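You operate a simulated robot arm through the tools that you are given. There is no shell and no other tool. Be economical: measure what you need, move in short steps, check, and stop when the job is done.

The job below is to be done with a simulated two-armed robot. You get a single attempt, and the scene is never put back.

## Task
On the hob worktop, fold the dish cloth in half.

Only the result counts: the job must be done as asked and must still hold three seconds after the hand-in. Knocking over, shifting, dropping, spilling or breaking anything else fails it. Flat cloth is picked up by pressing the open fingertips on it (5 to 10 N) and closing them slowly along it; thin cloth reads only 2 to 8 mm in the jaws.

## Robot
Two 6-joint arms with two-finger parallel grippers on one trunk, on a base that drives. Base frame: it is fixed to the floor where the robot stands at the start and does not move with it; the origin is under the middle of the robot, x ahead of it, y to its left, z up; the surface under the hand at the start is at about z = 0.91. Lengths are in m, angles in rad, forces in N, time in s.
The left shoulder is at the start at [0.28, 0.185, 1.005], the right one opposite. With the tool pointing down near the work surface each hand reaches from about 0.56 to 0.94 m from the robot's upright axis, wherever it stands, measured 20 degrees to its own side. Places, roughly: hob worktop [0.7, -0.2, 0.9]. Payload 1.57 kg a hand.
The tool frame of a hand sits at the grasp point between the pads (the TCP): z along the fingers, y along the line on which they close. The tips reach 0.03 m beyond it. Largest opening 0.08 m; finger width 0.017, thickness 0.012; the body of the gripper, 0.04 by 0.082 m, starts 0.08 m behind the TCP.
Orientation is told as [roll, pitch, yaw] about the base's x, y, z axes, in that order, counted from this pose: with the fingers straight down and closing along the base's y, the tool's x points along the base's -x, its y along +y and its z along -z.

## Interface
- The arms move only by the tool move_arm. It takes "left_increments", "right_increments" or both (then of equal length, played together; a hand with none holds still); each is one flat list of numbers, 7 for each row, row after row: the gripper command, from -1 (fully open) to 1 (shut), values between in proportion, then the shift along the tool's x, y, z in m, then the turn, a rotation vector about the tool's x, y, z in rad. In form: [hand, dx, dy, dz, ax, ay, az, hand, dx, dy, dz, ax, ay, az, ...]. A call has 1 to 10 rows; each row shifts and turns the commanded pose from where the row before left it, along the tool's axes as they then stand. Each row takes 0.2 s and may step no farther than 0.05 m and 0.15 rad from the row before; otherwise, or with a gripper value out of range, the whole call is refused. A pose out of reach is approached as far as the arm can. The call stops where the force on the tool passes 40 N (or 10 N more than at its start, if that is more) or the arm is blocked; 0.2 s more then pass. The fingers move at their own pace (about 0.153 m/s each) and stop on an object; they squeeze with about 43 N. The grip force told is the motor's: it shows also when the fingers shut on nothing. Time passes only in rows, and 0.2 s behind the last, so rows that do not move let the fingers close. The reply holds the time, the measured pose of the TCP, the force on the tool along the base axes, the opening and the grip force, in the units named above and with some noise, with the torque about the TCP (base axes, N m) and any sound that the robot's microphone picked up.
- Cameras (640 x 400 px; columns grow to the right, rows downward): "scene" is now at [0.229, -0.0211, 1.4357]; the picture's right is [-0.28, -0.96, 0.00], its down [-0.78, 0.23, -0.58] and it looks along [0.56, -0.17, -0.81] (base axes); focal length 250 px, centre (320, 200). "left" rides on the left gripper at [0.072, 0.007, -0.122] in its tool frame; the picture's right is [-0.09, 1.00, 0.00], its down [-0.84, -0.08, -0.54] and it looks along [-0.54, -0.05, 0.84] (tool axes); focal length 238 px, centre (320, 200). "right" rides on the right gripper at [0.072, -0.007, -0.122] in its tool frame; the picture's right is [0.09, 1.00, 0.00], its down [-0.84, 0.08, -0.54] and it looks along [-0.54, 0.05, 0.84] (tool axes); focal length 238 px, centre (320, 200).
- snapshot(camera): a new picture of that camera. The clock stands still meanwhile.
- raise_lower(by): slides the trunk up (or, below 0, down) by that many m; the arms and the scene camera ride with it, the base frame stays. It gives what a move gives, with no picture.
- base_move(legs): drives the robot by 1 to 6 legs, each [ahead, turn to the left] in m and rad, along the robot's own axes; the way and the turn of a leg run together, so that a leg with both is an arc; at most 1.5 m and 3.142 rad a leg. The arms and the cameras ride along, it lands a little off, and it stops where it bumps. It gives what a move gives.
- turn_head(pan, tilt): turns the head with the scene camera to pan (to the left, within 1.501 rad either way) and tilt (down, from -0.506 to 1.204), counted from straight ahead of the robot. It gives what a move gives.
- locate(camera, pixels): for up to 12 pixels [column, row] of the newest picture of that camera ("zoom" is the newest enlarged one), the place [x, y, z] in the base frame of the surface seen there, good to about 0.002 m. The clock stands still meanwhile.
- enlarge(camera, box): a new picture of the part [left, top, right, bottom] of that camera's present view, enlarged. The clock stands still meanwhile.
- sign_off(): hands the job in; it is judged then, once.

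Work in short steps. Measure before you move; look again where a grasp or a placing could have gone wrong, and mend it. You have 80 turns and 78 pictures in all, those below and enlarged ones among them. Open the grippers and draw the arms clear of the work before you hand the job in, unless the task says otherwise; then end with one line.

The tools are called after ">>>" as a command line: name --argument value ..., lists and objects as JSON in quotes. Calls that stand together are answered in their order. move_arm: Moves the arms, as the interface text tells. Its arguments: {"type":"object","properties":{"left_increments":{"type":"array"},"right_increments":{"type":"array"}},"required":[]} The other tools are called the same way: raise_lower (by) slides the trunk up or down; base_move (legs) drives the base; turn_head (pan, tilt) turns the head that bears the scene camera; snapshot (camera) takes a picture; locate (camera, pixels) gives the place of the surface under pixels of a picture; enlarge (camera, box) takes an enlarged picture of a part of a camera's view; sign_off () hands the job in.

At the start:

```text
clock: 0.0
left_ee_pos: [0.5803, 0.1872, 1.152]
left_tcp_rot: [0.0, -0.001, -0.001]
left_force: [-0.4, 0.2, 0.1]
left_ft_torque: [0.0, -0.01, 0.01]
left_finger_gap: 0.0802
left_grasp_force: 0.1
right_ee_pos: [0.5528, -0.2749, 1.1527]
right_tcp_rot: [0.002, -0.001, 0.0]
right_force: [0.4, -0.2, -0.8]
right_ft_torque: [0.02, -0.01, -0.01]
right_finger_gap: 0.0801
right_grasp_force: 0.0
trunk travel left (down, up): [-0.7, 0.29]
robot x, y, heading: [-0.0048, -0.002, -0.006]
head pan, tilt: [-0.288, 0.949]
```

scene: 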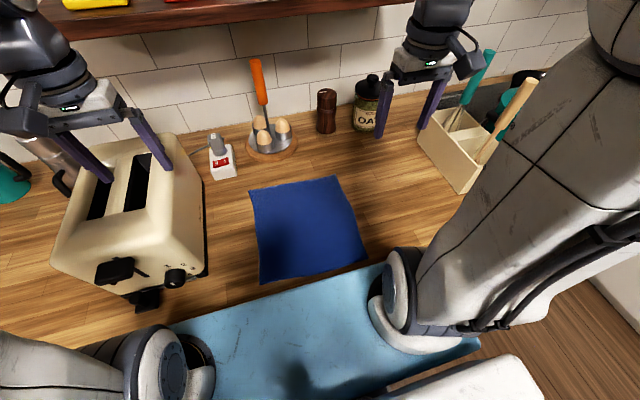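
right: 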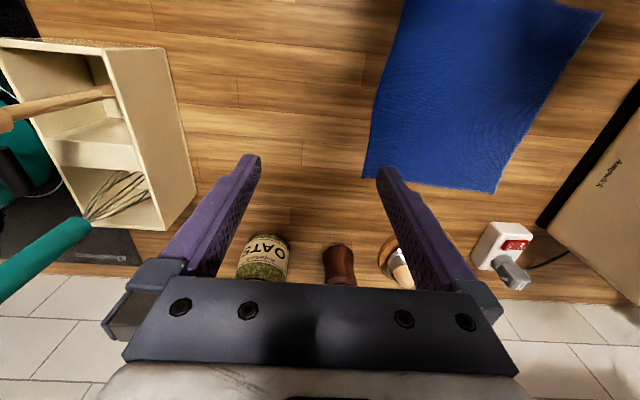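
left: 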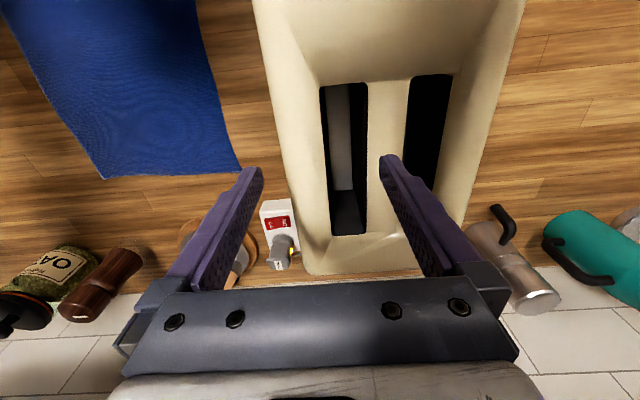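

The cloth's corners in the scene picture are at about (249,190), (337,176), (367,259), (260,284). I locate them and points along the edges.

>>> locate --camera "scene" --pixels '[[251, 191], [335, 178], [365, 257], [262, 282], [308, 225], [254, 235], [350, 215], [295, 184], [312, 269], [230, 230], [380, 200], [200, 230]]'

>>> enlarge --camera "scene" --box '[220, 150, 400, 300]'

```text
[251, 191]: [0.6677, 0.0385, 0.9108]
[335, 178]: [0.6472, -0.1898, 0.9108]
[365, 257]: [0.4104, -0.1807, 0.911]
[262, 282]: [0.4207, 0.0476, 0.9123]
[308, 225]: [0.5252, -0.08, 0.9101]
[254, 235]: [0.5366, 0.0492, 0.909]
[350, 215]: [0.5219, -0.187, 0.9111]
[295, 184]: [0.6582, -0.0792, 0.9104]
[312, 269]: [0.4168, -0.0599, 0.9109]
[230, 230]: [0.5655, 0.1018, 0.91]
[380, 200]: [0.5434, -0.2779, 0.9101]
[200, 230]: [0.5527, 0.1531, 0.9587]
```

```text
2.67 times, centred on (310, 225) of scene
```

zoom: 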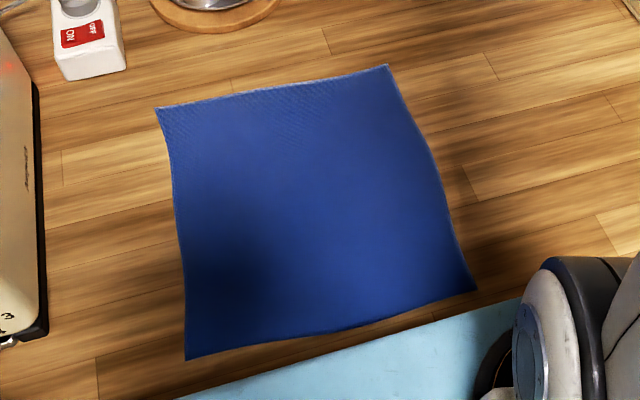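

Next I measure the toaster, the counter's front edge and the blue surface in front, so I know the clearances before moving.

>>> locate --camera "scene" --pixels '[[200, 190], [205, 265], [130, 285], [150, 215], [100, 290], [180, 150], [230, 315], [340, 290], [400, 245], [222, 160], [440, 165], [265, 150]]'

>>> locate --camera "left" --pixels '[[270, 60], [290, 230], [275, 200], [400, 50], [310, 270]]'

```text
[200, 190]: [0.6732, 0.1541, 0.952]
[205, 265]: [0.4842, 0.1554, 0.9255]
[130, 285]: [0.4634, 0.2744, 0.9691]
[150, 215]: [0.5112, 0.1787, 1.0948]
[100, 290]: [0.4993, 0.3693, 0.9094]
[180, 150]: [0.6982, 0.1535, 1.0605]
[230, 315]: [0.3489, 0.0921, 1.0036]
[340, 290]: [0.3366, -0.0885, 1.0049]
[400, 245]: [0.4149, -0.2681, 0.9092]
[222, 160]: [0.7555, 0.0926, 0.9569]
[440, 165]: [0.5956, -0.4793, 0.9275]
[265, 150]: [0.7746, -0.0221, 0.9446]
```

```text
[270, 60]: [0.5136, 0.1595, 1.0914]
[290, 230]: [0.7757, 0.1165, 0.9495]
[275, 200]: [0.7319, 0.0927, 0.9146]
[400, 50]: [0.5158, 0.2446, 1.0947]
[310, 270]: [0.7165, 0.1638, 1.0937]
```

The toaster spans y 0.15–0.36 with its top at z 1.095, and the cloth spans x 0.41–0.665, y −0.19–0.045. I will raise the trunk a little, then back the robot off and shift it slightly right so both hands can reach both the far and near edges.

>>> raise_lower --by 0.05

>>> base_move --legs '[[-0.1, 0], [0, 0.5], [-0.11, 0], [0, -0.5]]'

>>> turn_head --pan 0.0 --tilt 0.75

>>> snapshot --camera "scene"

```text
clock: 0.9
left_ee_pos: [0.5801, 0.1869, 1.2015]
left_tcp_rot: [0.002, 0.0, 0.001]
left_force: [-0.2, 0.1, -0.6]
left_ft_torque: [-0.04, -0.01, 0.01]
left_finger_gap: 0.08
left_grasp_force: 0.0
right_ee_pos: [0.5537, -0.2757, 1.2017]
right_tcp_rot: [0.0, 0.0, 0.0]
right_force: [-0.2, 0.5, -1.3]
right_ft_torque: [-0.03, 0.01, 0.01]
right_finger_gap: 0.0798
right_grasp_force: 0.1
trunk travel left (down, up): [-0.75, 0.24]
robot x, y, heading: [0.0003, 0.0, 0.002]
head pan, tilt: [-0.288, 0.949]
```

```text
clock: 5.7
left_ee_pos: [0.3836, 0.1311, 1.2033]
left_tcp_rot: [-0.001, 0.001, -0.004]
left_force: [0.6, 0.3, 1.1]
left_ft_torque: [0.0, 0.02, 0.0]
left_finger_gap: 0.0799
left_grasp_force: 0.2
right_ee_pos: [0.3557, -0.3302, 1.2014]
right_tcp_rot: [0.0, -0.001, -0.005]
right_force: [-0.3, 0.2, -0.3]
right_ft_torque: [0.0, 0.0, 0.0]
right_finger_gap: 0.0799
right_grasp_force: 0.1
trunk travel left (down, up): [-0.75, 0.24]
robot x, y, heading: [-0.1978, -0.0498, -0.01]
head pan, tilt: [-0.288, 0.949]
```

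```text
clock: 6.5
left_ee_pos: [0.3837, 0.1317, 1.2019]
left_tcp_rot: [0.0, 0.001, -0.003]
left_force: [-0.1, 0.6, -0.5]
left_ft_torque: [0.02, 0.0, -0.02]
left_finger_gap: 0.08
left_grasp_force: 0.1
right_ee_pos: [0.3574, -0.3295, 1.2013]
right_tcp_rot: [0.001, 0.0, -0.003]
right_force: [0.1, 0.0, -0.1]
right_ft_torque: [0.0, 0.02, -0.01]
right_finger_gap: 0.0801
right_grasp_force: 0.0
trunk travel left (down, up): [-0.75, 0.24]
robot x, y, heading: [-0.2007, -0.0541, -0.005]
head pan, tilt: [0.0, 0.75]
```

```text
73 pictures are left
```

scene: 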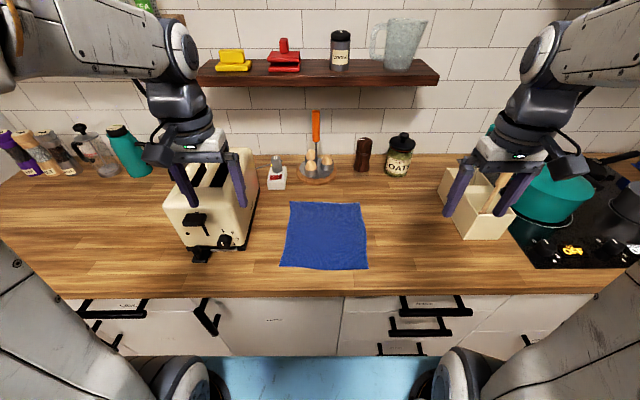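

The view is clear now. I measure the corners precisely on an enlarged view and find the counter's front edge.

>>> enlarge --camera "scene" --box '[260, 190, 388, 310]'

```text
3.33 times, centred on (324, 250) of scene
```

zoom: 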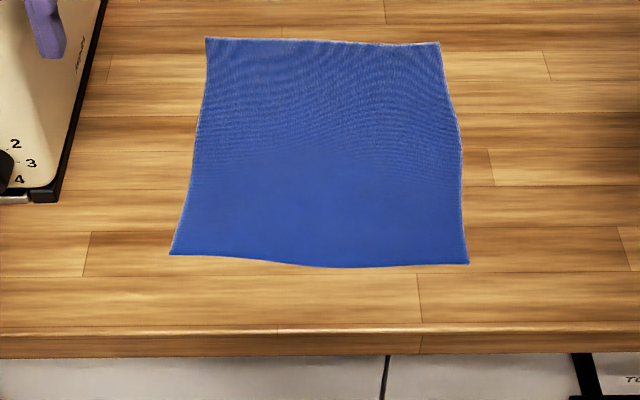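

>>> locate --camera "zoom" --pixels '[[208, 41], [437, 45], [466, 262], [173, 253], [320, 44], [320, 264], [195, 150], [459, 150], [320, 325], [252, 42], [395, 46], [320, 150]]'

```text
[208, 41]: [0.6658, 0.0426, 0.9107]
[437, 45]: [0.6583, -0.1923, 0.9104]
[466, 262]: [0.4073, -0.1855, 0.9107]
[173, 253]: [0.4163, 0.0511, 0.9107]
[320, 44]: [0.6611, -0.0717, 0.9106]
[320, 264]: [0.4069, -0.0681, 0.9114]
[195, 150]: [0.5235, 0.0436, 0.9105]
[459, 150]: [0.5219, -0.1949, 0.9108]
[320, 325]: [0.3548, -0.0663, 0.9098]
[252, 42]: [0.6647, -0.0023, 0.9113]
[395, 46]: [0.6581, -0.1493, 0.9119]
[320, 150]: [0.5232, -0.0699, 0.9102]
```

The cloth is about 0.25 × 0.235 m. I will fold its far edge onto the near one, holding both far corners, so I move both open hands above those corners while staying high.

>>> move_arm --left_increments '[0.1, 0, -0.0304, 0, 0, 0, 0, 0.1, 0, -0.0304, 0, 0, 0, 0, 0.1, 0, -0.0304, 0, 0, 0, 0, 0.1, 0, -0.0304, 0, 0, 0, 0, 0.1, -0.0447, 0, 0, 0, 0, 0, 0.1, -0.0447, 0, 0, 0, 0, 0, 0.1, -0.0447, 0, 0, 0, 0, 0, 0.1, -0.0447, 0, 0, 0, 0, 0, 0.1, -0.0447, 0, 0, 0, 0, 0, 0.1, -0.0447, 0, 0, 0, 0, 0]' --right_increments '[0.1, 0, 0.0424, 0, 0, 0, 0, 0.1, 0, 0.0424, 0, 0, 0, 0, 0.1, 0, 0.0424, 0, 0, 0, 0, 0.1, 0, 0.0424, 0, 0, 0, 0, 0.1, -0.0489, 0, 0, 0, 0, 0, 0.1, -0.0489, 0, 0, 0, 0, 0, 0.1, -0.0489, 0, 0, 0, 0, 0, 0.1, -0.0489, 0, 0, 0, 0, 0, 0.1, -0.0489, 0, 0, 0, 0, 0, 0.1, -0.0489, 0, 0, 0, 0, 0]'

```text
clock: 8.7
left_ee_pos: [0.6317, 0.0123, 1.1977]
left_tcp_rot: [0.001, -0.001, -0.004]
left_force: [-2.0, -0.3, 1.9]
left_ft_torque: [0.01, -0.13, 0.0]
left_finger_gap: 0.0359
left_grasp_force: 0.0
left hand out of reach, approached as far as the arm can: row 10
right_ee_pos: [0.6335, -0.1619, 1.2024]
right_tcp_rot: [-0.001, 0.0, -0.002]
right_force: [-1.0, -0.8, 1.1]
right_ft_torque: [0.02, -0.1, 0.01]
right_finger_gap: 0.0359
right_grasp_force: 0.1
right hand out of reach, approached as far as the arm can: row 10
trunk travel left (down, up): [-0.75, 0.24]
robot x, y, heading: [-0.1973, -0.049, -0.001]
head pan, tilt: [0.0, 0.75]
```

The reach runs out at this height, though it is longer near the surface. I lower both hands to z about 1.0.

>>> move_arm --left_increments '[0.1, 0, 0, 0.04, 0, 0, 0, 0.1, 0, 0, 0.04, 0, 0, 0, 0.1, 0, 0, 0.04, 0, 0, 0, 0.1, 0, 0, 0.04, 0, 0, 0, 0.1, 0, 0, 0.04, 0, 0, 0, 0.1, 0, 0, 0, 0, 0, 0]' --right_increments '[0.1, 0, 0, 0.04, 0, 0, 0, 0.1, 0, 0, 0.04, 0, 0, 0, 0.1, 0, 0, 0.04, 0, 0, 0, 0.1, 0, 0, 0.04, 0, 0, 0, 0.1, 0, 0, 0.04, 0, 0, 0, 0.1, 0, 0, 0, 0, 0, 0]'

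>>> snapshot --camera "scene"

```text
clock: 10.1
left_ee_pos: [0.637, 0.0131, 0.9953]
left_tcp_rot: [0.001, 0.002, -0.003]
left_force: [-0.1, -0.3, 0.1]
left_ft_torque: [-0.02, 0.04, 0.01]
left_finger_gap: 0.0363
left_grasp_force: 0.2
right_ee_pos: [0.6375, -0.1628, 1.0001]
right_tcp_rot: [0.002, 0.001, -0.005]
right_force: [-0.3, 0.4, -0.8]
right_ft_torque: [0.02, 0.0, 0.03]
right_finger_gap: 0.0362
right_grasp_force: 0.1
trunk travel left (down, up): [-0.75, 0.24]
robot x, y, heading: [-0.1977, -0.0543, -0.009]
head pan, tilt: [0.0, 0.75]
```

```text
71 pictures are left
```

scene: 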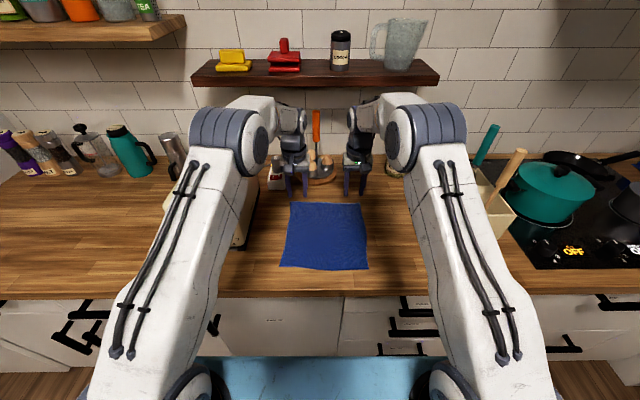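

Both hands are above the far corners. I line up the last centimetre in x and go down to about 1 cm over the cloth.

>>> move_arm --left_increments '[0.1, -0.016, -0.002, 0.02, 0, 0, 0, 0.1, 0, 0, 0.023, 0, 0, 0, 0.1, 0, 0, 0, 0, 0, 0]' --right_increments '[0.1, -0.0105, 0.001, 0.025, 0, 0, 0, 0.1, 0, 0, 0.023, 0, 0, 0, 0.1, 0, 0, 0, 0, 0, 0]'

>>> enlarge --camera "scene" --box '[260, 150, 388, 230]'

>>> snapshot --camera "left"

>>> snapshot --camera "right"

```text
clock: 10.9
left_ee_pos: [0.655, 0.0093, 0.952]
left_tcp_rot: [-0.001, 0.002, -0.003]
left_force: [-0.3, -0.2, -0.6]
left_ft_torque: [0.0, 0.03, 0.0]
left_finger_gap: 0.0359
left_grasp_force: 0.2
right_ee_pos: [0.6488, -0.1634, 0.952]
right_tcp_rot: [0.001, -0.001, -0.005]
right_force: [0.8, 0.2, -0.3]
right_ft_torque: [-0.03, 0.02, 0.01]
right_finger_gap: 0.036
right_grasp_force: 0.0
trunk travel left (down, up): [-0.75, 0.24]
robot x, y, heading: [-0.1968, -0.0526, -0.008]
head pan, tilt: [0.0, 0.75]
```

```text
5.00 times, centred on (324, 190) of scene
```

zoom: 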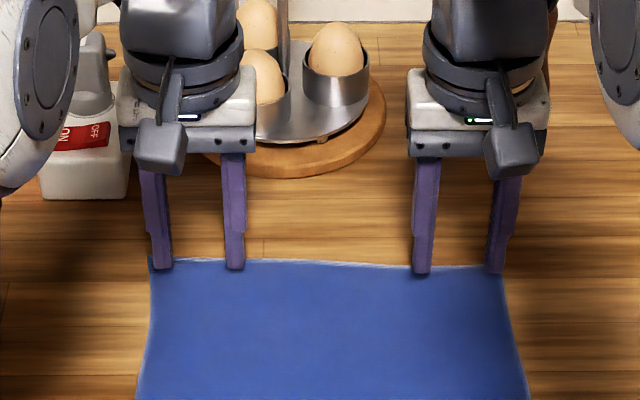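

```text
69 pictures are left
```

left: 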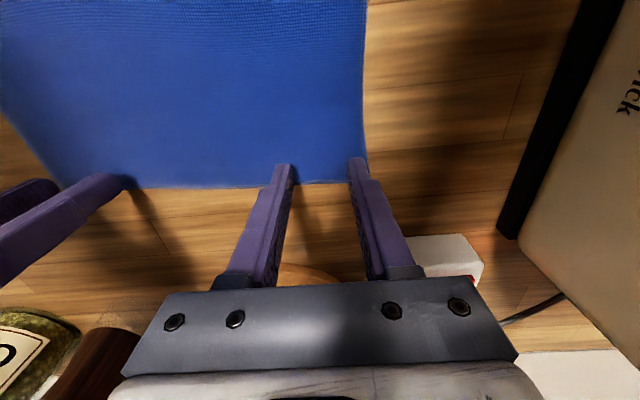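

```text
68 pictures are left
```

right: 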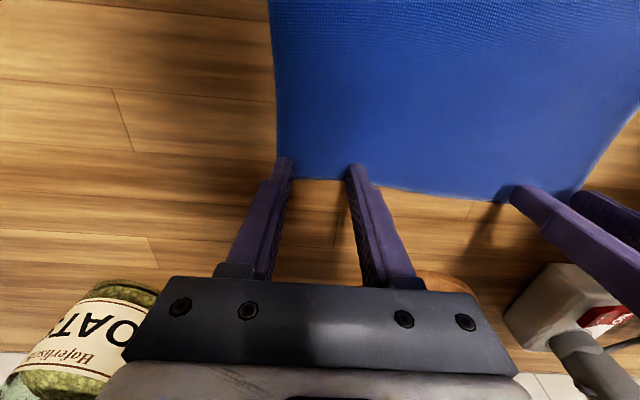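

The fingertips sit right on the far edge. I draw back 4 mm onto the cloth and go down in small steps until the force shows contact.

>>> move_arm --left_increments '[0.1, 0.005, 0, 0.004, 0, 0, 0, 0.1, 0, 0, 0.004, 0, 0, 0, 0.1, 0, 0, 0.002, 0, 0, 0, 0.1, 0, 0, 0.002, 0, 0, 0]' --right_increments '[0.1, 0.004, 0, 0.004, 0, 0, 0, 0.1, 0, 0, 0.004, 0, 0, 0, 0.1, 0, 0, 0.002, 0, 0, 0, 0.1, 0, 0, 0.002, 0, 0, 0]'

```text
clock: 11.9
left_ee_pos: [0.6481, 0.0109, 0.9412]
left_tcp_rot: [-0.001, -0.004, -0.002]
left_force: [-1.5, -0.3, 9.2]
left_ft_torque: [0.0, 0.04, -0.04]
left_finger_gap: 0.0359
left_grasp_force: 0.0
right_ee_pos: [0.6435, -0.1612, 0.9427]
right_tcp_rot: [0.0, -0.001, -0.003]
right_force: [0.0, -0.8, -0.2]
right_ft_torque: [-0.01, -0.01, -0.01]
right_finger_gap: 0.0361
right_grasp_force: 0.1
trunk travel left (down, up): [-0.75, 0.24]
robot x, y, heading: [-0.1995, -0.0518, -0.007]
head pan, tilt: [0.0, 0.75]
```

Left presses 9 N and right is not touching yet. I lower the right hand by 2–3 mm more.

>>> move_arm --right_increments '[0.1, 0, 0, 0.001, 0, 0, 0, 0.1, 0, 0, 0.001, 0, 0, 0]'

```text
clock: 12.5
left_ee_pos: [0.6471, 0.0107, 0.9414]
left_tcp_rot: [-0.001, -0.004, -0.003]
left_force: [2.8, 0.2, 11.3]
left_ft_torque: [-0.02, -0.1, 0.01]
left_finger_gap: 0.036
left_grasp_force: 0.1
right_ee_pos: [0.6438, -0.161, 0.9425]
right_tcp_rot: [0.001, -0.003, -0.004]
right_force: [-1.7, 1.7, 12.1]
right_ft_torque: [0.06, 0.09, 0.01]
right_finger_gap: 0.036
right_grasp_force: 0.0
trunk travel left (down, up): [-0.75, 0.24]
robot x, y, heading: [-0.1948, -0.0547, -0.001]
head pan, tilt: [0.0, 0.75]
```

Both are at 11–12 N, slightly too much. I ease off half a millimetre and close the fingers slowly.

>>> move_arm --left_increments '[0.1, 0, 0, -0.0003, 0, 0, 0, 0.2, 0, 0, 0, 0, 0, 0, 0.3, 0, 0, 0, 0, 0, 0, 0.4, 0, 0, 0, 0, 0, 0, 0.5, 0, 0, 0, 0, 0, 0, 0.6, 0, 0, 0, 0, 0, 0, 0.7, 0, 0, 0, 0, 0, 0, 0.8, 0, 0, 0, 0, 0, 0, 0.9, 0, 0, 0, 0, 0, 0, 1, 0, 0, 0, 0, 0, 0]' --right_increments '[0.1, 0, 0, -0.0004, 0, 0, 0, 0.2, 0, 0, 0, 0, 0, 0, 0.3, 0, 0, 0, 0, 0, 0, 0.4, 0, 0, 0, 0, 0, 0, 0.5, 0, 0, 0, 0, 0, 0, 0.6, 0, 0, 0, 0, 0, 0, 0.7, 0, 0, 0, 0, 0, 0, 0.8, 0, 0, 0, 0, 0, 0, 0.9, 0, 0, 0, 0, 0, 0, 1, 0, 0, 0, 0, 0, 0]'

>>> enlarge --camera "scene" --box '[260, 150, 388, 230]'

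```text
clock: 14.7
left_ee_pos: [0.647, 0.0108, 0.9411]
left_tcp_rot: [0.001, -0.002, -0.003]
left_force: [-0.8, 1.9, 8.2]
left_ft_torque: [0.01, 0.02, -0.04]
left_finger_gap: 0.0
left_grasp_force: 21.5
right_ee_pos: [0.6428, -0.1615, 0.9406]
right_tcp_rot: [0.0, -0.003, -0.004]
right_force: [1.7, -0.4, 23.6]
right_ft_torque: [-0.04, 0.04, -0.02]
right_finger_gap: 0.0
right_grasp_force: 21.1
trunk travel left (down, up): [-0.75, 0.24]
robot x, y, heading: [-0.1951, -0.0542, -0.007]
head pan, tilt: [0.0, 0.75]
```

```text
5.00 times, centred on (324, 190) of scene
```

zoom: 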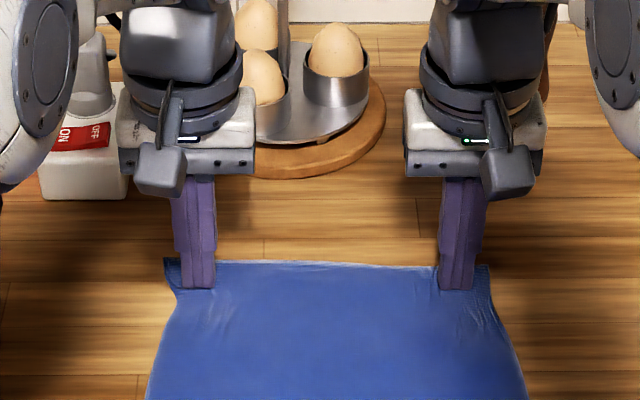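

Both gaps read 0, though the cloth's corners look pulled in. I lift 2 cm to see whether anything is held.

>>> move_arm --left_increments '[1, 0, 0, -0.01, 0, 0, 0, 1, 0, 0, -0.01, 0, 0, 0, 1, 0, 0, 0, 0, 0, 0]' --right_increments '[1, 0, 0, -0.01, 0, 0, 0, 1, 0, 0, -0.01, 0, 0, 0, 1, 0, 0, 0, 0, 0, 0]'

>>> enlarge --camera "scene" --box '[260, 150, 388, 230]'

>>> snapshot --camera "left"

```text
clock: 15.5
left_ee_pos: [0.647, 0.0098, 0.9606]
left_tcp_rot: [-0.001, 0.001, -0.003]
left_force: [-0.6, -0.9, -0.2]
left_ft_torque: [0.0, 0.02, -0.01]
left_finger_gap: 0.0
left_grasp_force: 21.5
right_ee_pos: [0.6439, -0.1613, 0.9591]
right_tcp_rot: [0.0, 0.002, -0.002]
right_force: [0.3, -0.4, -0.4]
right_ft_torque: [-0.03, 0.01, 0.01]
right_finger_gap: 0.0
right_grasp_force: 21.1
trunk travel left (down, up): [-0.75, 0.24]
robot x, y, heading: [-0.1979, -0.0534, -0.008]
head pan, tilt: [0.0, 0.75]
```

```text
5.00 times, centred on (324, 190) of scene
```

zoom: 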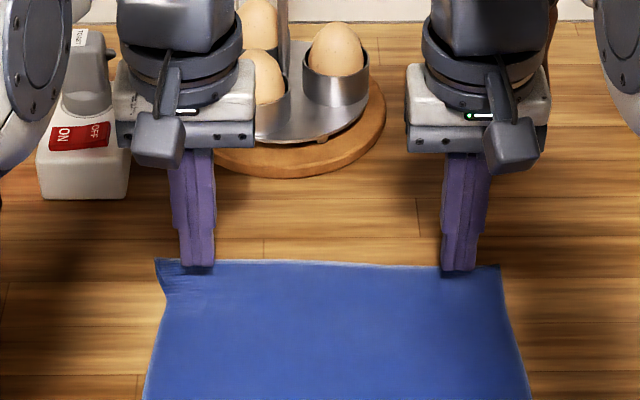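

```text
65 pictures are left
```

left: 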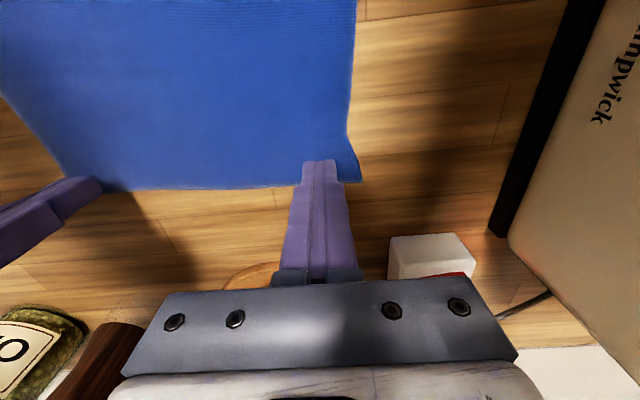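

The grip slipped: both hands pulling inward at once fought each other through the cloth. I will grasp one corner at a time, with a wider opening, a bit further in; left first.

>>> move_arm --left_increments '[-0.3, 0.003, -0.009, 0, 0, 0, 0, -0.3, 0, 0, 0.01, 0, 0, 0, -0.3, 0, 0, 0.006, 0, 0, 0, -0.3, 0, 0, 0.002, 0, 0, 0]' --right_increments '[-0.3, 0, 0, -0.02, 0, 0, 0, -0.3, 0, 0, -0.01, 0, 0, 0, -0.3, 0, 0, 0, 0, 0, 0, -0.3, 0, 0, 0, 0, 0, 0]'

>>> snapshot --camera "left"

```text
clock: 16.5
left_ee_pos: [0.6449, 0.0024, 0.9406]
left_tcp_rot: [0.001, 0.002, -0.003]
left_force: [0.1, -0.5, 0.1]
left_ft_torque: [0.03, -0.01, -0.02]
left_finger_gap: 0.0516
left_grasp_force: 0.0
right_ee_pos: [0.645, -0.1615, 0.9902]
right_tcp_rot: [0.0, -0.001, -0.002]
right_force: [-0.5, -0.2, -0.1]
right_ft_torque: [0.01, 0.01, 0.02]
right_finger_gap: 0.0519
right_grasp_force: 0.1
trunk travel left (down, up): [-0.75, 0.24]
robot x, y, heading: [-0.1957, -0.0495, -0.011]
head pan, tilt: [0.0, 0.75]
```

```text
64 pictures are left
```

left: 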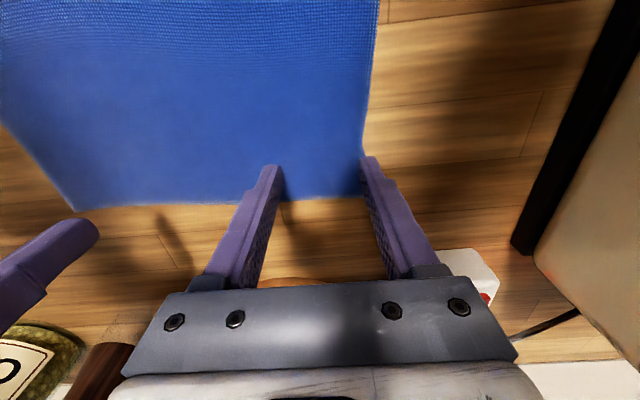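

The outer finger stands at the cloth's side edge, at (370,165), so I lift a little, shift 13 mm inward, and press again.

>>> move_arm --left_increments '[-0.3, 0, -0.013, -0.006, 0, 0, 0, -0.3, 0, 0, 0.004, 0, 0, 0, -0.3, 0, 0, 0.0025, 0, 0, 0, -0.3, 0, 0, 0.0004, 0, 0, 0]'

>>> snapshot --camera "left"

```text
clock: 17.5
left_ee_pos: [0.6439, -0.0113, 0.9421]
left_tcp_rot: [0.0, -0.002, -0.005]
left_force: [0.5, 0.8, 5.0]
left_ft_torque: [0.07, -0.03, 0.02]
left_finger_gap: 0.0522
left_grasp_force: 0.0
right_ee_pos: [0.6439, -0.1616, 0.9902]
right_tcp_rot: [-0.001, 0.0, -0.006]
right_force: [-0.3, -0.7, -0.2]
right_ft_torque: [-0.03, -0.02, 0.0]
right_finger_gap: 0.0521
right_grasp_force: 0.0
trunk travel left (down, up): [-0.75, 0.24]
robot x, y, heading: [-0.1985, -0.0512, -0.01]
head pan, tilt: [0.0, 0.75]
```

```text
63 pictures are left
```

left: 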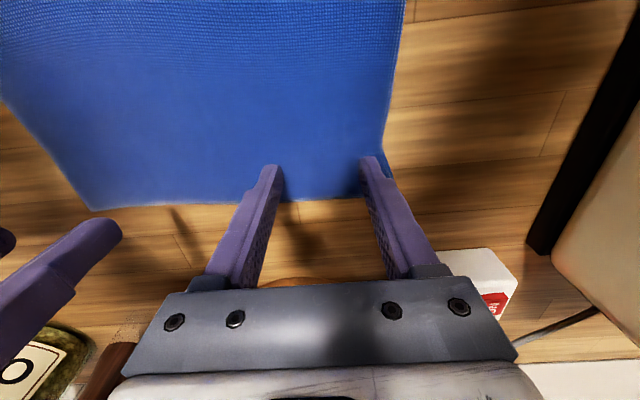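

Both fingertips are now on the cloth with 5 N. I press a touch more and close slowly.

>>> move_arm --left_increments '[-0.3, 0, 0, 0.0003, 0, 0, 0, -0.2, 0, 0, 0, 0, 0, 0, -0.1, 0, 0, 0, 0, 0, 0, 0, 0, 0, 0, 0, 0, 0, 0.1, 0, 0, 0, 0, 0, 0, 0.2, 0, 0, 0, 0, 0, 0]'

>>> snapshot --camera "left"

```text
clock: 18.9
left_ee_pos: [0.6432, -0.0121, 0.9423]
left_tcp_rot: [0.0, -0.002, -0.004]
left_force: [0.0, 0.4, 10.0]
left_ft_torque: [0.03, -0.02, 0.03]
left_finger_gap: 0.0301
left_grasp_force: 0.0
right_ee_pos: [0.6432, -0.161, 0.9903]
right_tcp_rot: [0.001, 0.001, -0.003]
right_force: [-0.6, -0.1, -0.8]
right_ft_torque: [0.01, -0.01, 0.0]
right_finger_gap: 0.052
right_grasp_force: 0.1
trunk travel left (down, up): [-0.75, 0.24]
robot x, y, heading: [-0.1933, -0.056, -0.001]
head pan, tilt: [0.0, 0.75]
```

```text
62 pictures are left
```

left: 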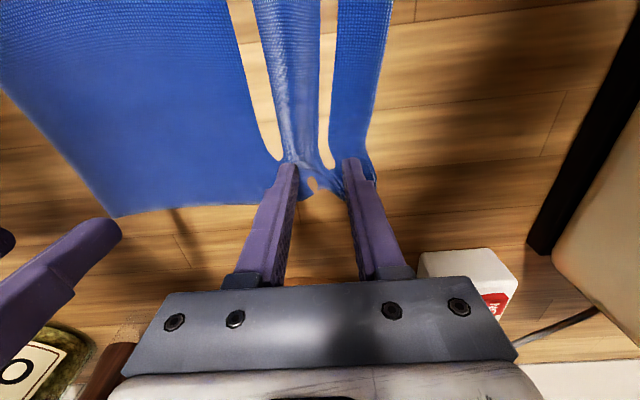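

A ridge is forming between the fingers at (305,170). I keep closing slowly.

>>> move_arm --left_increments '[0.3, 0, 0, 0, 0, 0, 0, 0.4, 0, 0, 0, 0, 0, 0, 0.5, 0, 0, 0, 0, 0, 0, 0.6, 0, 0, 0, 0, 0, 0, 0.7, 0, 0, 0, 0, 0, 0, 0.8, 0, 0, 0, 0, 0, 0, 0.9, 0, 0, 0, 0, 0, 0, 1, 0, 0, 0, 0, 0, 0, 1, 0, 0, 0, 0, 0, 0]'

>>> snapshot --camera "left"

```text
clock: 20.9
left_ee_pos: [0.6443, -0.0122, 0.9419]
left_tcp_rot: [-0.001, -0.003, -0.005]
left_force: [1.0, -1.1, 13.0]
left_ft_torque: [-0.02, 0.0, 0.02]
left_finger_gap: 0.0027
left_grasp_force: 23.3
right_ee_pos: [0.6448, -0.1605, 0.9893]
right_tcp_rot: [0.0, 0.001, -0.005]
right_force: [-0.1, 0.6, 0.1]
right_ft_torque: [-0.01, -0.01, 0.0]
right_finger_gap: 0.0519
right_grasp_force: 0.1
trunk travel left (down, up): [-0.75, 0.24]
robot x, y, heading: [-0.1974, -0.0546, -0.004]
head pan, tilt: [0.0, 0.75]
```

```text
61 pictures are left
```

left: 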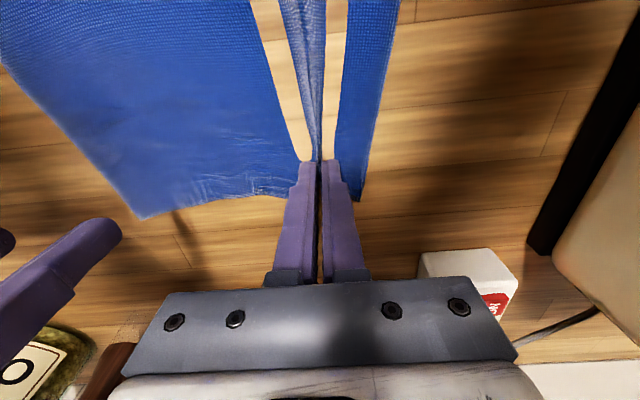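

The left hand now reads a 2.7 mm gap, so the cloth is gripped. I lift it a few millimetres and look where the right corner is now.

>>> move_arm --left_increments '[1, 0, 0, -0.004, 0, 0, 0, 1, 0, 0, -0.004, 0, 0, 0]'

>>> snapshot --camera "right"

>>> enlarge --camera "scene" --box '[260, 160, 388, 290]'

```text
clock: 21.5
left_ee_pos: [0.6425, -0.0097, 0.9478]
left_tcp_rot: [-0.001, 0.002, -0.003]
left_force: [0.2, -0.7, -0.4]
left_ft_torque: [-0.01, -0.05, 0.05]
left_finger_gap: 0.0026
left_grasp_force: 23.7
right_ee_pos: [0.6437, -0.1609, 0.9896]
right_tcp_rot: [-0.001, 0.001, -0.005]
right_force: [-0.1, 1.1, 0.4]
right_ft_torque: [0.0, 0.0, 0.02]
right_finger_gap: 0.0519
right_grasp_force: 0.0
trunk travel left (down, up): [-0.75, 0.24]
robot x, y, heading: [-0.1972, -0.0508, -0.007]
head pan, tilt: [0.0, 0.75]
```

```text
60 pictures are left
```

right: 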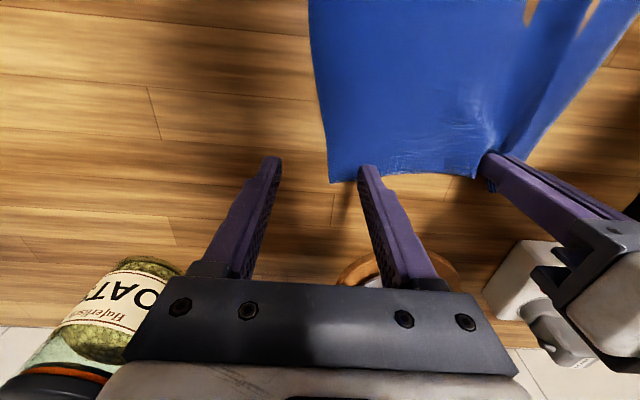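

```text
3.08 times, centred on (324, 225) of scene
```

zoom: 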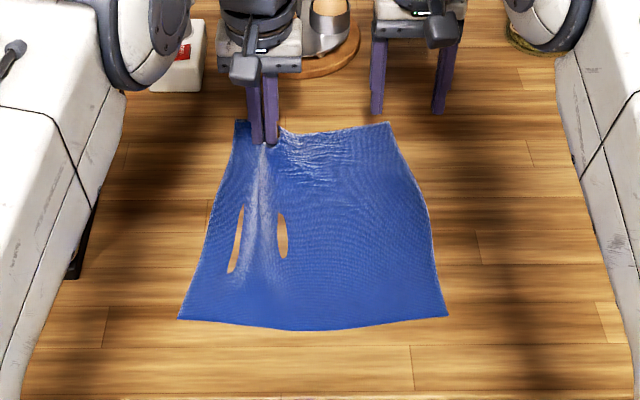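

The right corner has moved in to about (388,124) in the zoom. I locate it and the edge beside it.

>>> locate --camera "zoom" --pixels '[[386, 126], [340, 132], [237, 125], [396, 150], [290, 134], [181, 316], [446, 313], [300, 328]]'

```text
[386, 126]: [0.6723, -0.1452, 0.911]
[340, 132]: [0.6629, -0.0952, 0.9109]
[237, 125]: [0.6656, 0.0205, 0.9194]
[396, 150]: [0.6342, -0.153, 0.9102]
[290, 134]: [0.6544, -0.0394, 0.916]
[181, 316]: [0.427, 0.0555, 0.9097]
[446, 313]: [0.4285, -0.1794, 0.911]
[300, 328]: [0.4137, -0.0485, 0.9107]
```

Right corner is at y −0.145, x 0.672. I bring the right hand with a 42 mm opening to centre (0.655, −0.11) and down to just above the cloth.

>>> move_arm --right_increments '[-0.05, -0.0105, 0.025, 0, 0, 0, 0, -0.05, 0, 0.026, 0, 0, 0, 0, -0.05, 0, 0, 0.03, 0, 0, 0, -0.05, 0, 0, 0.012, 0, 0, 0, -0.05, 0, 0, 0, 0, 0, 0]'

>>> snapshot --camera "right"

```text
clock: 22.7
left_ee_pos: [0.6437, -0.0109, 0.9486]
left_tcp_rot: [0.002, -0.001, -0.004]
left_force: [0.2, -0.2, 0.2]
left_ft_torque: [-0.03, 0.05, 0.02]
left_finger_gap: 0.0024
left_grasp_force: 23.9
right_ee_pos: [0.6556, -0.1086, 0.9463]
right_tcp_rot: [-0.001, -0.003, -0.005]
right_force: [-0.4, 0.3, -0.8]
right_ft_torque: [0.01, 0.02, -0.02]
right_finger_gap: 0.0418
right_grasp_force: 0.0
trunk travel left (down, up): [-0.75, 0.24]
robot x, y, heading: [-0.1985, -0.0537, -0.006]
head pan, tilt: [0.0, 0.75]
```

```text
58 pictures are left
```

right: 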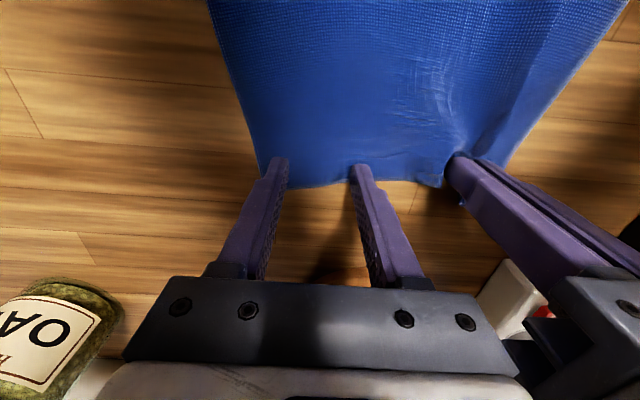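

Tips are over the very edge (rows 160–185), so I draw in 7 mm and press down in small steps.

>>> move_arm --right_increments '[-0.05, 0.007, 0.003, 0, 0, 0, 0, -0.05, 0, 0, 0.002, 0, 0, 0, -0.05, 0, 0, 0.0015, 0, 0, 0, -0.05, 0, 0, 0.001, 0, 0, 0]'

>>> snapshot --camera "right"

```text
clock: 23.7
left_ee_pos: [0.6444, -0.0114, 0.9486]
left_tcp_rot: [0.002, 0.0, -0.004]
left_force: [0.7, -0.1, -0.1]
left_ft_torque: [-0.01, -0.01, 0.01]
left_finger_gap: 0.0026
left_grasp_force: 23.5
right_ee_pos: [0.6495, -0.1069, 0.943]
right_tcp_rot: [-0.001, 0.0, -0.008]
right_force: [0.4, 0.0, 0.7]
right_ft_torque: [-0.03, -0.01, -0.02]
right_finger_gap: 0.0418
right_grasp_force: 0.1
trunk travel left (down, up): [-0.75, 0.24]
robot x, y, heading: [-0.1996, -0.0499, -0.009]
head pan, tilt: [0.0, 0.75]
```

```text
57 pictures are left
```

right: 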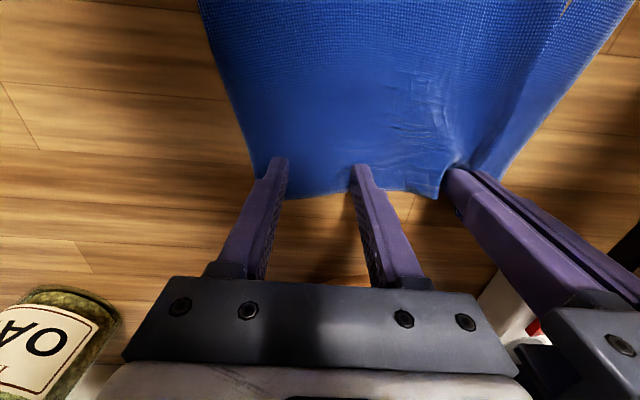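

Both right tips are on the cloth but there is hardly any force yet. I press about 1 mm more.

>>> move_arm --right_increments '[-0.05, 0, 0, 0.0009, 0, 0, 0, -0.05, 0, 0, 0, 0, 0, 0]'

```text
clock: 24.3
left_ee_pos: [0.6443, -0.0098, 0.949]
left_tcp_rot: [0.0, 0.0, -0.002]
left_force: [0.3, 0.4, 0.3]
left_ft_torque: [-0.02, 0.01, -0.02]
left_finger_gap: 0.0026
left_grasp_force: 24.5
right_ee_pos: [0.6484, -0.1063, 0.9424]
right_tcp_rot: [0.0, 0.0, -0.006]
right_force: [0.2, 0.3, 2.2]
right_ft_torque: [0.01, 0.02, 0.0]
right_finger_gap: 0.0421
right_grasp_force: 0.1
trunk travel left (down, up): [-0.75, 0.24]
robot x, y, heading: [-0.1995, -0.048, -0.005]
head pan, tilt: [0.0, 0.75]
```

Only 2 N; I add 0.5 mm and then close slowly.

>>> move_arm --right_increments '[-0.05, 0, 0, 0.0006, 0, 0, 0, 0.05, 0, 0, 0, 0, 0, 0, 0.15, 0, 0, 0, 0, 0, 0, 0.25, 0, 0, 0, 0, 0, 0, 0.35, 0, 0, 0, 0, 0, 0, 0.45, 0, 0, 0, 0, 0, 0]'

>>> snapshot --camera "right"

```text
clock: 25.7
left_ee_pos: [0.6429, -0.0104, 0.9505]
left_tcp_rot: [0.0, -0.003, -0.003]
left_force: [0.9, 0.4, -0.4]
left_ft_torque: [-0.02, 0.0, 0.04]
left_finger_gap: 0.0025
left_grasp_force: 24.0
right_ee_pos: [0.6481, -0.1073, 0.9415]
right_tcp_rot: [0.0, -0.002, -0.003]
right_force: [-0.3, 0.0, 7.2]
right_ft_torque: [-0.01, -0.02, 0.01]
right_finger_gap: 0.0201
right_grasp_force: 0.0
trunk travel left (down, up): [-0.75, 0.24]
robot x, y, heading: [-0.199, -0.0518, -0.005]
head pan, tilt: [0.0, 0.75]
```

```text
56 pictures are left
```

right: 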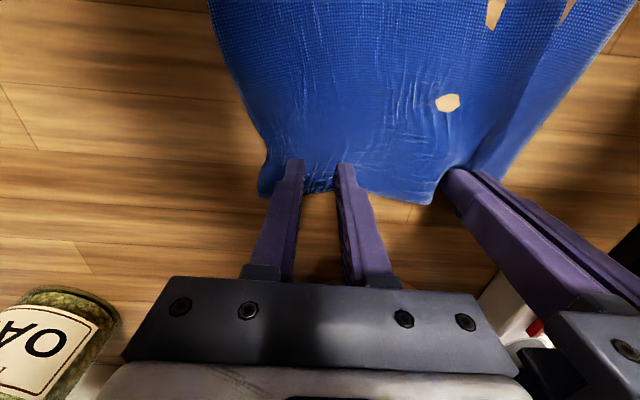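

The cloth is bunching between the right fingers with 7 N. I finish closing.

>>> move_arm --right_increments '[0.55, 0, 0, 0, 0, 0, 0, 0.65, 0, 0, 0, 0, 0, 0, 0.75, 0, 0, 0, 0, 0, 0, 0.85, 0, 0, 0, 0, 0, 0, 0.95, 0, 0, 0, 0, 0, 0, 1, 0, 0, 0, 0, 0, 0, 1, 0, 0, 0, 0, 0, 0]'

>>> snapshot --camera "right"

```text
clock: 27.3
left_ee_pos: [0.6445, -0.0098, 0.9495]
left_tcp_rot: [0.001, 0.0, -0.003]
left_force: [0.0, 0.0, 0.2]
left_ft_torque: [0.01, 0.02, 0.03]
left_finger_gap: 0.0025
left_grasp_force: 23.6
right_ee_pos: [0.6486, -0.1075, 0.9416]
right_tcp_rot: [-0.001, 0.0, -0.004]
right_force: [0.2, -0.7, 9.0]
right_ft_torque: [-0.02, -0.02, -0.01]
right_finger_gap: 0.0001
right_grasp_force: 21.5
trunk travel left (down, up): [-0.75, 0.24]
robot x, y, heading: [-0.1962, -0.0506, -0.003]
head pan, tilt: [0.0, 0.75]
```

```text
55 pictures are left
```

right: 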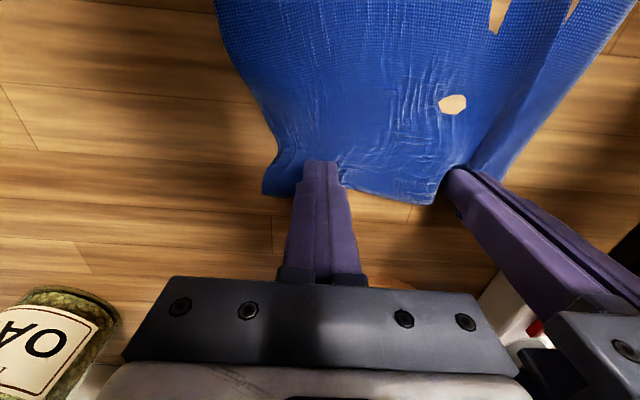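

The right grip failed (gap 0.1 mm) because the edge had slack. While the right fingers press the cloth down, I pull the left hand 3 cm to the left to draw the edge taut, then lift and reopen the right.

>>> move_arm --left_increments '[1, 0, 0.006, 0, 0, 0, 0, 1, 0, 0.008, 0, 0, 0, 0, 1, 0, 0.008, 0, 0, 0, 0, 1, 0, 0.008, 0, 0, 0, 0, 1, 0, 0, 0, 0, 0, 0, 1, 0, 0, 0, 0, 0, 0]' --right_increments '[1, 0, 0, 0, 0, 0, 0, 1, 0, 0, 0, 0, 0, 0, 1, 0, 0, 0, 0, 0, 0, 1, 0, 0, 0, 0, 0, 0, 1, 0, 0, -0.02, 0, 0, 0, -0.4, 0, 0, -0.02, 0, 0, 0]'

>>> snapshot --camera "right"

>>> enlarge --camera "scene" --box '[260, 160, 388, 290]'

```text
clock: 28.7
left_ee_pos: [0.6444, 0.0195, 0.9485]
left_tcp_rot: [0.001, 0.001, -0.004]
left_force: [1.0, 0.7, 0.6]
left_ft_torque: [0.03, 0.01, 0.02]
left_finger_gap: 0.0024
left_grasp_force: 23.6
right_ee_pos: [0.6498, -0.1064, 0.9809]
right_tcp_rot: [0.0, 0.001, -0.002]
right_force: [0.1, 0.1, 0.8]
right_ft_torque: [-0.01, -0.03, 0.01]
right_finger_gap: 0.056
right_grasp_force: 0.0
trunk travel left (down, up): [-0.75, 0.24]
robot x, y, heading: [-0.1965, -0.0534, -0.001]
head pan, tilt: [0.0, 0.75]
```

```text
54 pictures are left
```

right: 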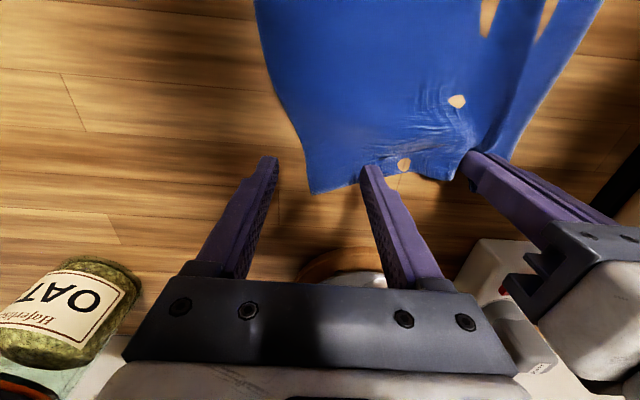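

```text
3.08 times, centred on (324, 225) of scene
```

zoom: 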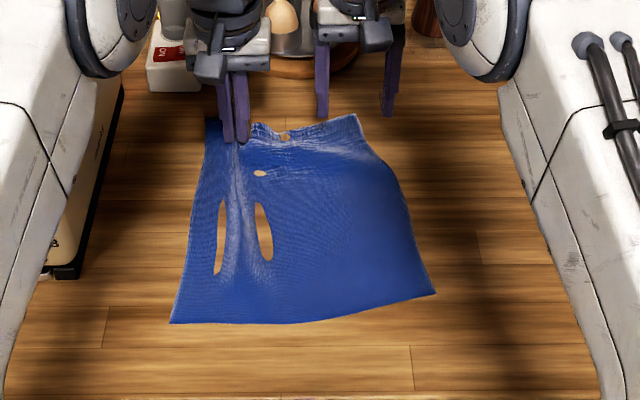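

The edge just slid along with the left hand, leaving slack between the hands. I locate the right corner, at zoom (357,118), so I can press there with closed fingers and drag it outward until taut.

>>> locate --camera "zoom" --pixels '[[354, 119], [372, 150], [325, 128], [434, 291], [172, 321], [300, 322], [207, 122], [404, 225], [184, 225]]'

```text
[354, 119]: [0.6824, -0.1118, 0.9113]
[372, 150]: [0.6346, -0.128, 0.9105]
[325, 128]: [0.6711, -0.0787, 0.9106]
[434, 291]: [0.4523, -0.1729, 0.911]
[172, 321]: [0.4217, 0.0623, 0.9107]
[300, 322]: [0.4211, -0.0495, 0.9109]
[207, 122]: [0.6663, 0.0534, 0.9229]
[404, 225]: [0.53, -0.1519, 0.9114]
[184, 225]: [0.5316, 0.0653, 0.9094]
```

Right corner is at (0.682, −0.112). I close the right fingers, press about 15 mm in from the corner, and drag it to the right.

>>> move_arm --right_increments '[1, -0.01, -0.001, 0, 0, 0, 0, 1, 0, 0, 0.02, 0, 0, 0, 1, 0, 0, 0.014, 0, 0, 0, 1, 0, 0, 0.004, 0, 0, 0, 1, 0, 0, 0.001, 0, 0, 0]'

>>> snapshot --camera "right"

```text
clock: 29.9
left_ee_pos: [0.6448, 0.0194, 0.9496]
left_tcp_rot: [-0.003, 0.0, -0.004]
left_force: [-0.6, -0.5, -0.3]
left_ft_torque: [-0.01, 0.01, 0.03]
left_finger_gap: 0.0025
left_grasp_force: 23.7
right_ee_pos: [0.6583, -0.1084, 0.9421]
right_tcp_rot: [0.0, 0.0, -0.006]
right_force: [0.1, 0.3, 0.9]
right_ft_torque: [-0.02, 0.02, 0.0]
right_finger_gap: 0.0002
right_grasp_force: 21.0
trunk travel left (down, up): [-0.75, 0.24]
robot x, y, heading: [-0.1973, -0.0509, -0.007]
head pan, tilt: [0.0, 0.75]
```

```text
52 pictures are left
```

right: 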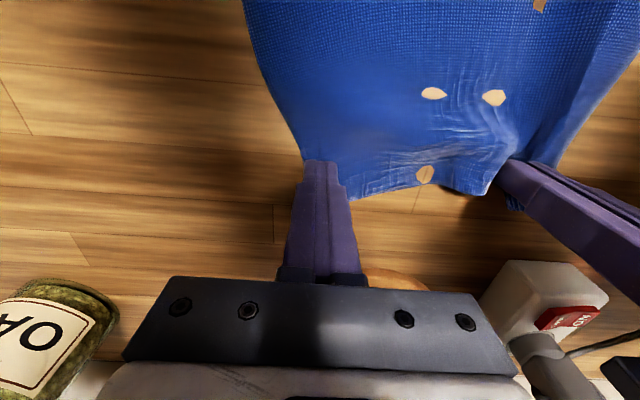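

The closed tips are right on the corner. I press ~1 mm more and drag 4 cm to the right in small steps.

>>> move_arm --right_increments '[1, 0.002, 0.003, 0.0012, 0, 0, 0, 1, 0, -0.006, 0, 0, 0, 0, 1, 0, -0.008, 0, 0, 0, 0, 1, 0, -0.008, 0, 0, 0, 0, 1, 0, -0.008, 0, 0, 0, 0, 1, 0, -0.008, 0, 0, 0, 0]'

>>> snapshot --camera "right"

```text
clock: 31.3
left_ee_pos: [0.6447, 0.0179, 0.9498]
left_tcp_rot: [0.001, 0.0, -0.003]
left_force: [0.7, -5.2, 1.0]
left_ft_torque: [-0.16, -0.04, 0.06]
left_finger_gap: 0.0025
left_grasp_force: 23.9
right_ee_pos: [0.657, -0.1425, 0.9414]
right_tcp_rot: [-0.001, 0.0, -0.004]
right_force: [-0.8, 4.9, 7.3]
right_ft_torque: [0.2, 0.02, -0.01]
right_finger_gap: 0.0
right_grasp_force: 21.4
trunk travel left (down, up): [-0.75, 0.24]
robot x, y, heading: [-0.2016, -0.0506, -0.01]
head pan, tilt: [0.0, 0.75]
```

```text
51 pictures are left
```

right: 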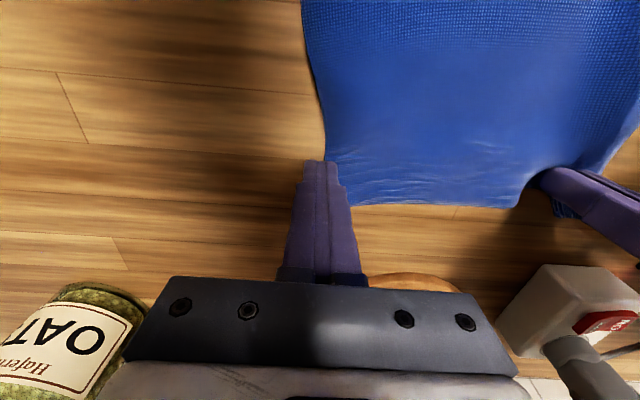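

The far edge is taut and smooth now. I lift the right hand, open it and check where the corner lies.

>>> move_arm --right_increments '[1, 0, 0, -0.02, 0, 0, 0, -0.4, 0, 0.02, -0.01, 0, 0, 0, -0.4, 0, 0.013, 0, 0, 0, 0]'

>>> snapshot --camera "right"

>>> enlarge --camera "scene" --box '[260, 160, 388, 290]'

```text
clock: 32.1
left_ee_pos: [0.6443, 0.0197, 0.9492]
left_tcp_rot: [0.001, 0.0, -0.005]
left_force: [-0.5, -0.4, 1.2]
left_ft_torque: [-0.02, 0.0, 0.02]
left_finger_gap: 0.0023
left_grasp_force: 23.7
right_ee_pos: [0.6568, -0.109, 0.9716]
right_tcp_rot: [0.0, 0.002, -0.006]
right_force: [0.4, -0.3, 0.8]
right_ft_torque: [-0.04, 0.0, -0.02]
right_finger_gap: 0.0561
right_grasp_force: 0.0
trunk travel left (down, up): [-0.75, 0.24]
robot x, y, heading: [-0.1965, -0.0538, -0.004]
head pan, tilt: [0.0, 0.75]
```

```text
50 pictures are left
```

right: 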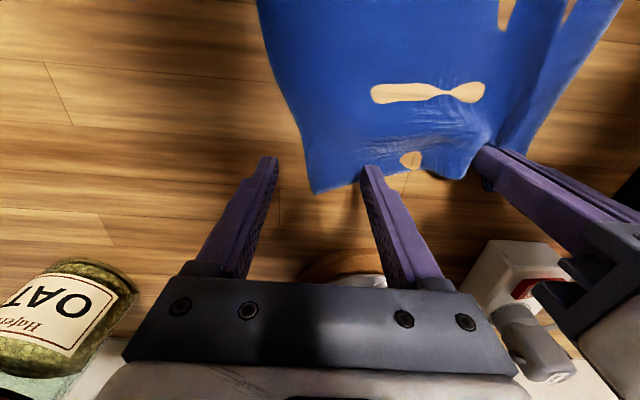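

```text
3.08 times, centred on (324, 225) of scene
```

zoom: 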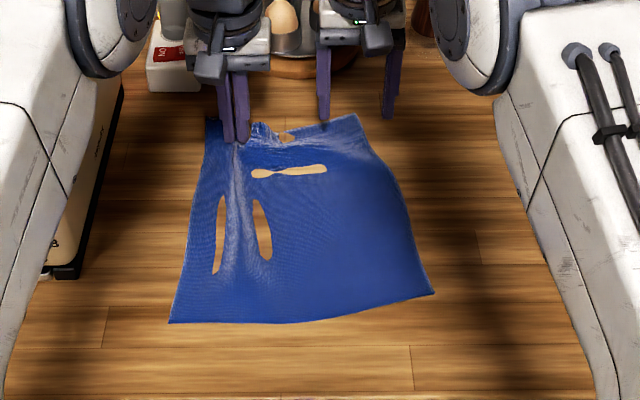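

Once released, the cloth springs back, with the corner at about (0.68, −0.112) again. I place the right hand with a 50 mm opening centred at y −0.076 so both tips stand on cloth, then descend.

>>> move_arm --right_increments '[-0.25, -0.003, 0.016, 0, 0, 0, 0, -0.25, 0, 0.016, 0, 0, 0, 0, -0.25, 0, 0, 0.02, 0, 0, 0, -0.25, 0, 0, 0.007, 0, 0, 0, -0.25, 0, 0, 0, 0, 0, 0]'

>>> snapshot --camera "right"

```text
clock: 33.3
left_ee_pos: [0.6453, 0.0186, 0.9487]
left_tcp_rot: [-0.001, -0.001, -0.003]
left_force: [-1.0, -0.4, -0.2]
left_ft_torque: [-0.03, -0.03, 0.04]
left_finger_gap: 0.0024
left_grasp_force: 23.5
right_ee_pos: [0.6596, -0.0787, 0.9439]
right_tcp_rot: [0.0, -0.001, -0.007]
right_force: [-0.4, -0.5, 0.4]
right_ft_torque: [-0.02, 0.02, -0.01]
right_finger_gap: 0.0499
right_grasp_force: 0.1
trunk travel left (down, up): [-0.75, 0.24]
robot x, y, heading: [-0.1963, -0.0517, -0.006]
head pan, tilt: [0.0, 0.75]
```

```text
48 pictures are left
```

right: 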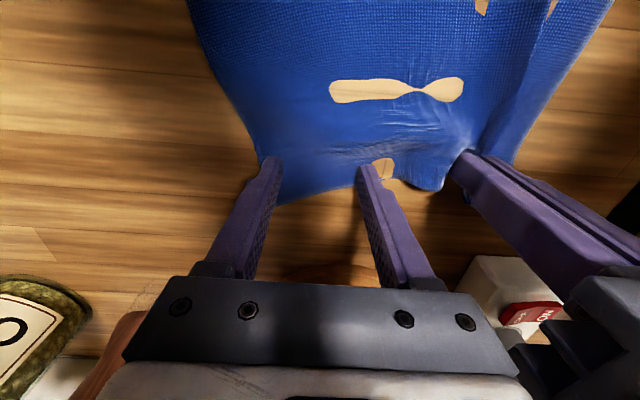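

The outer tip is at the side edge, so I shift 6 mm inward and press.

>>> move_arm --right_increments '[-0.25, 0.003, 0.006, 0, 0, 0, 0, -0.25, 0, 0, 0.002, 0, 0, 0, -0.25, 0, 0, 0.001, 0, 0, 0, -0.25, 0, 0, 0.0005, 0, 0, 0]'

```text
clock: 34.3
left_ee_pos: [0.6444, 0.0198, 0.9496]
left_tcp_rot: [0.0, -0.001, -0.002]
left_force: [-0.2, -0.4, -0.6]
left_ft_torque: [-0.02, 0.01, 0.02]
left_finger_gap: 0.0025
left_grasp_force: 23.7
right_ee_pos: [0.6556, -0.0711, 0.9426]
right_tcp_rot: [-0.002, -0.002, -0.006]
right_force: [-1.2, -0.4, 4.6]
right_ft_torque: [0.0, 0.03, 0.05]
right_finger_gap: 0.0499
right_grasp_force: 0.1
trunk travel left (down, up): [-0.75, 0.24]
robot x, y, heading: [-0.1956, -0.0507, -0.004]
head pan, tilt: [0.0, 0.75]
```

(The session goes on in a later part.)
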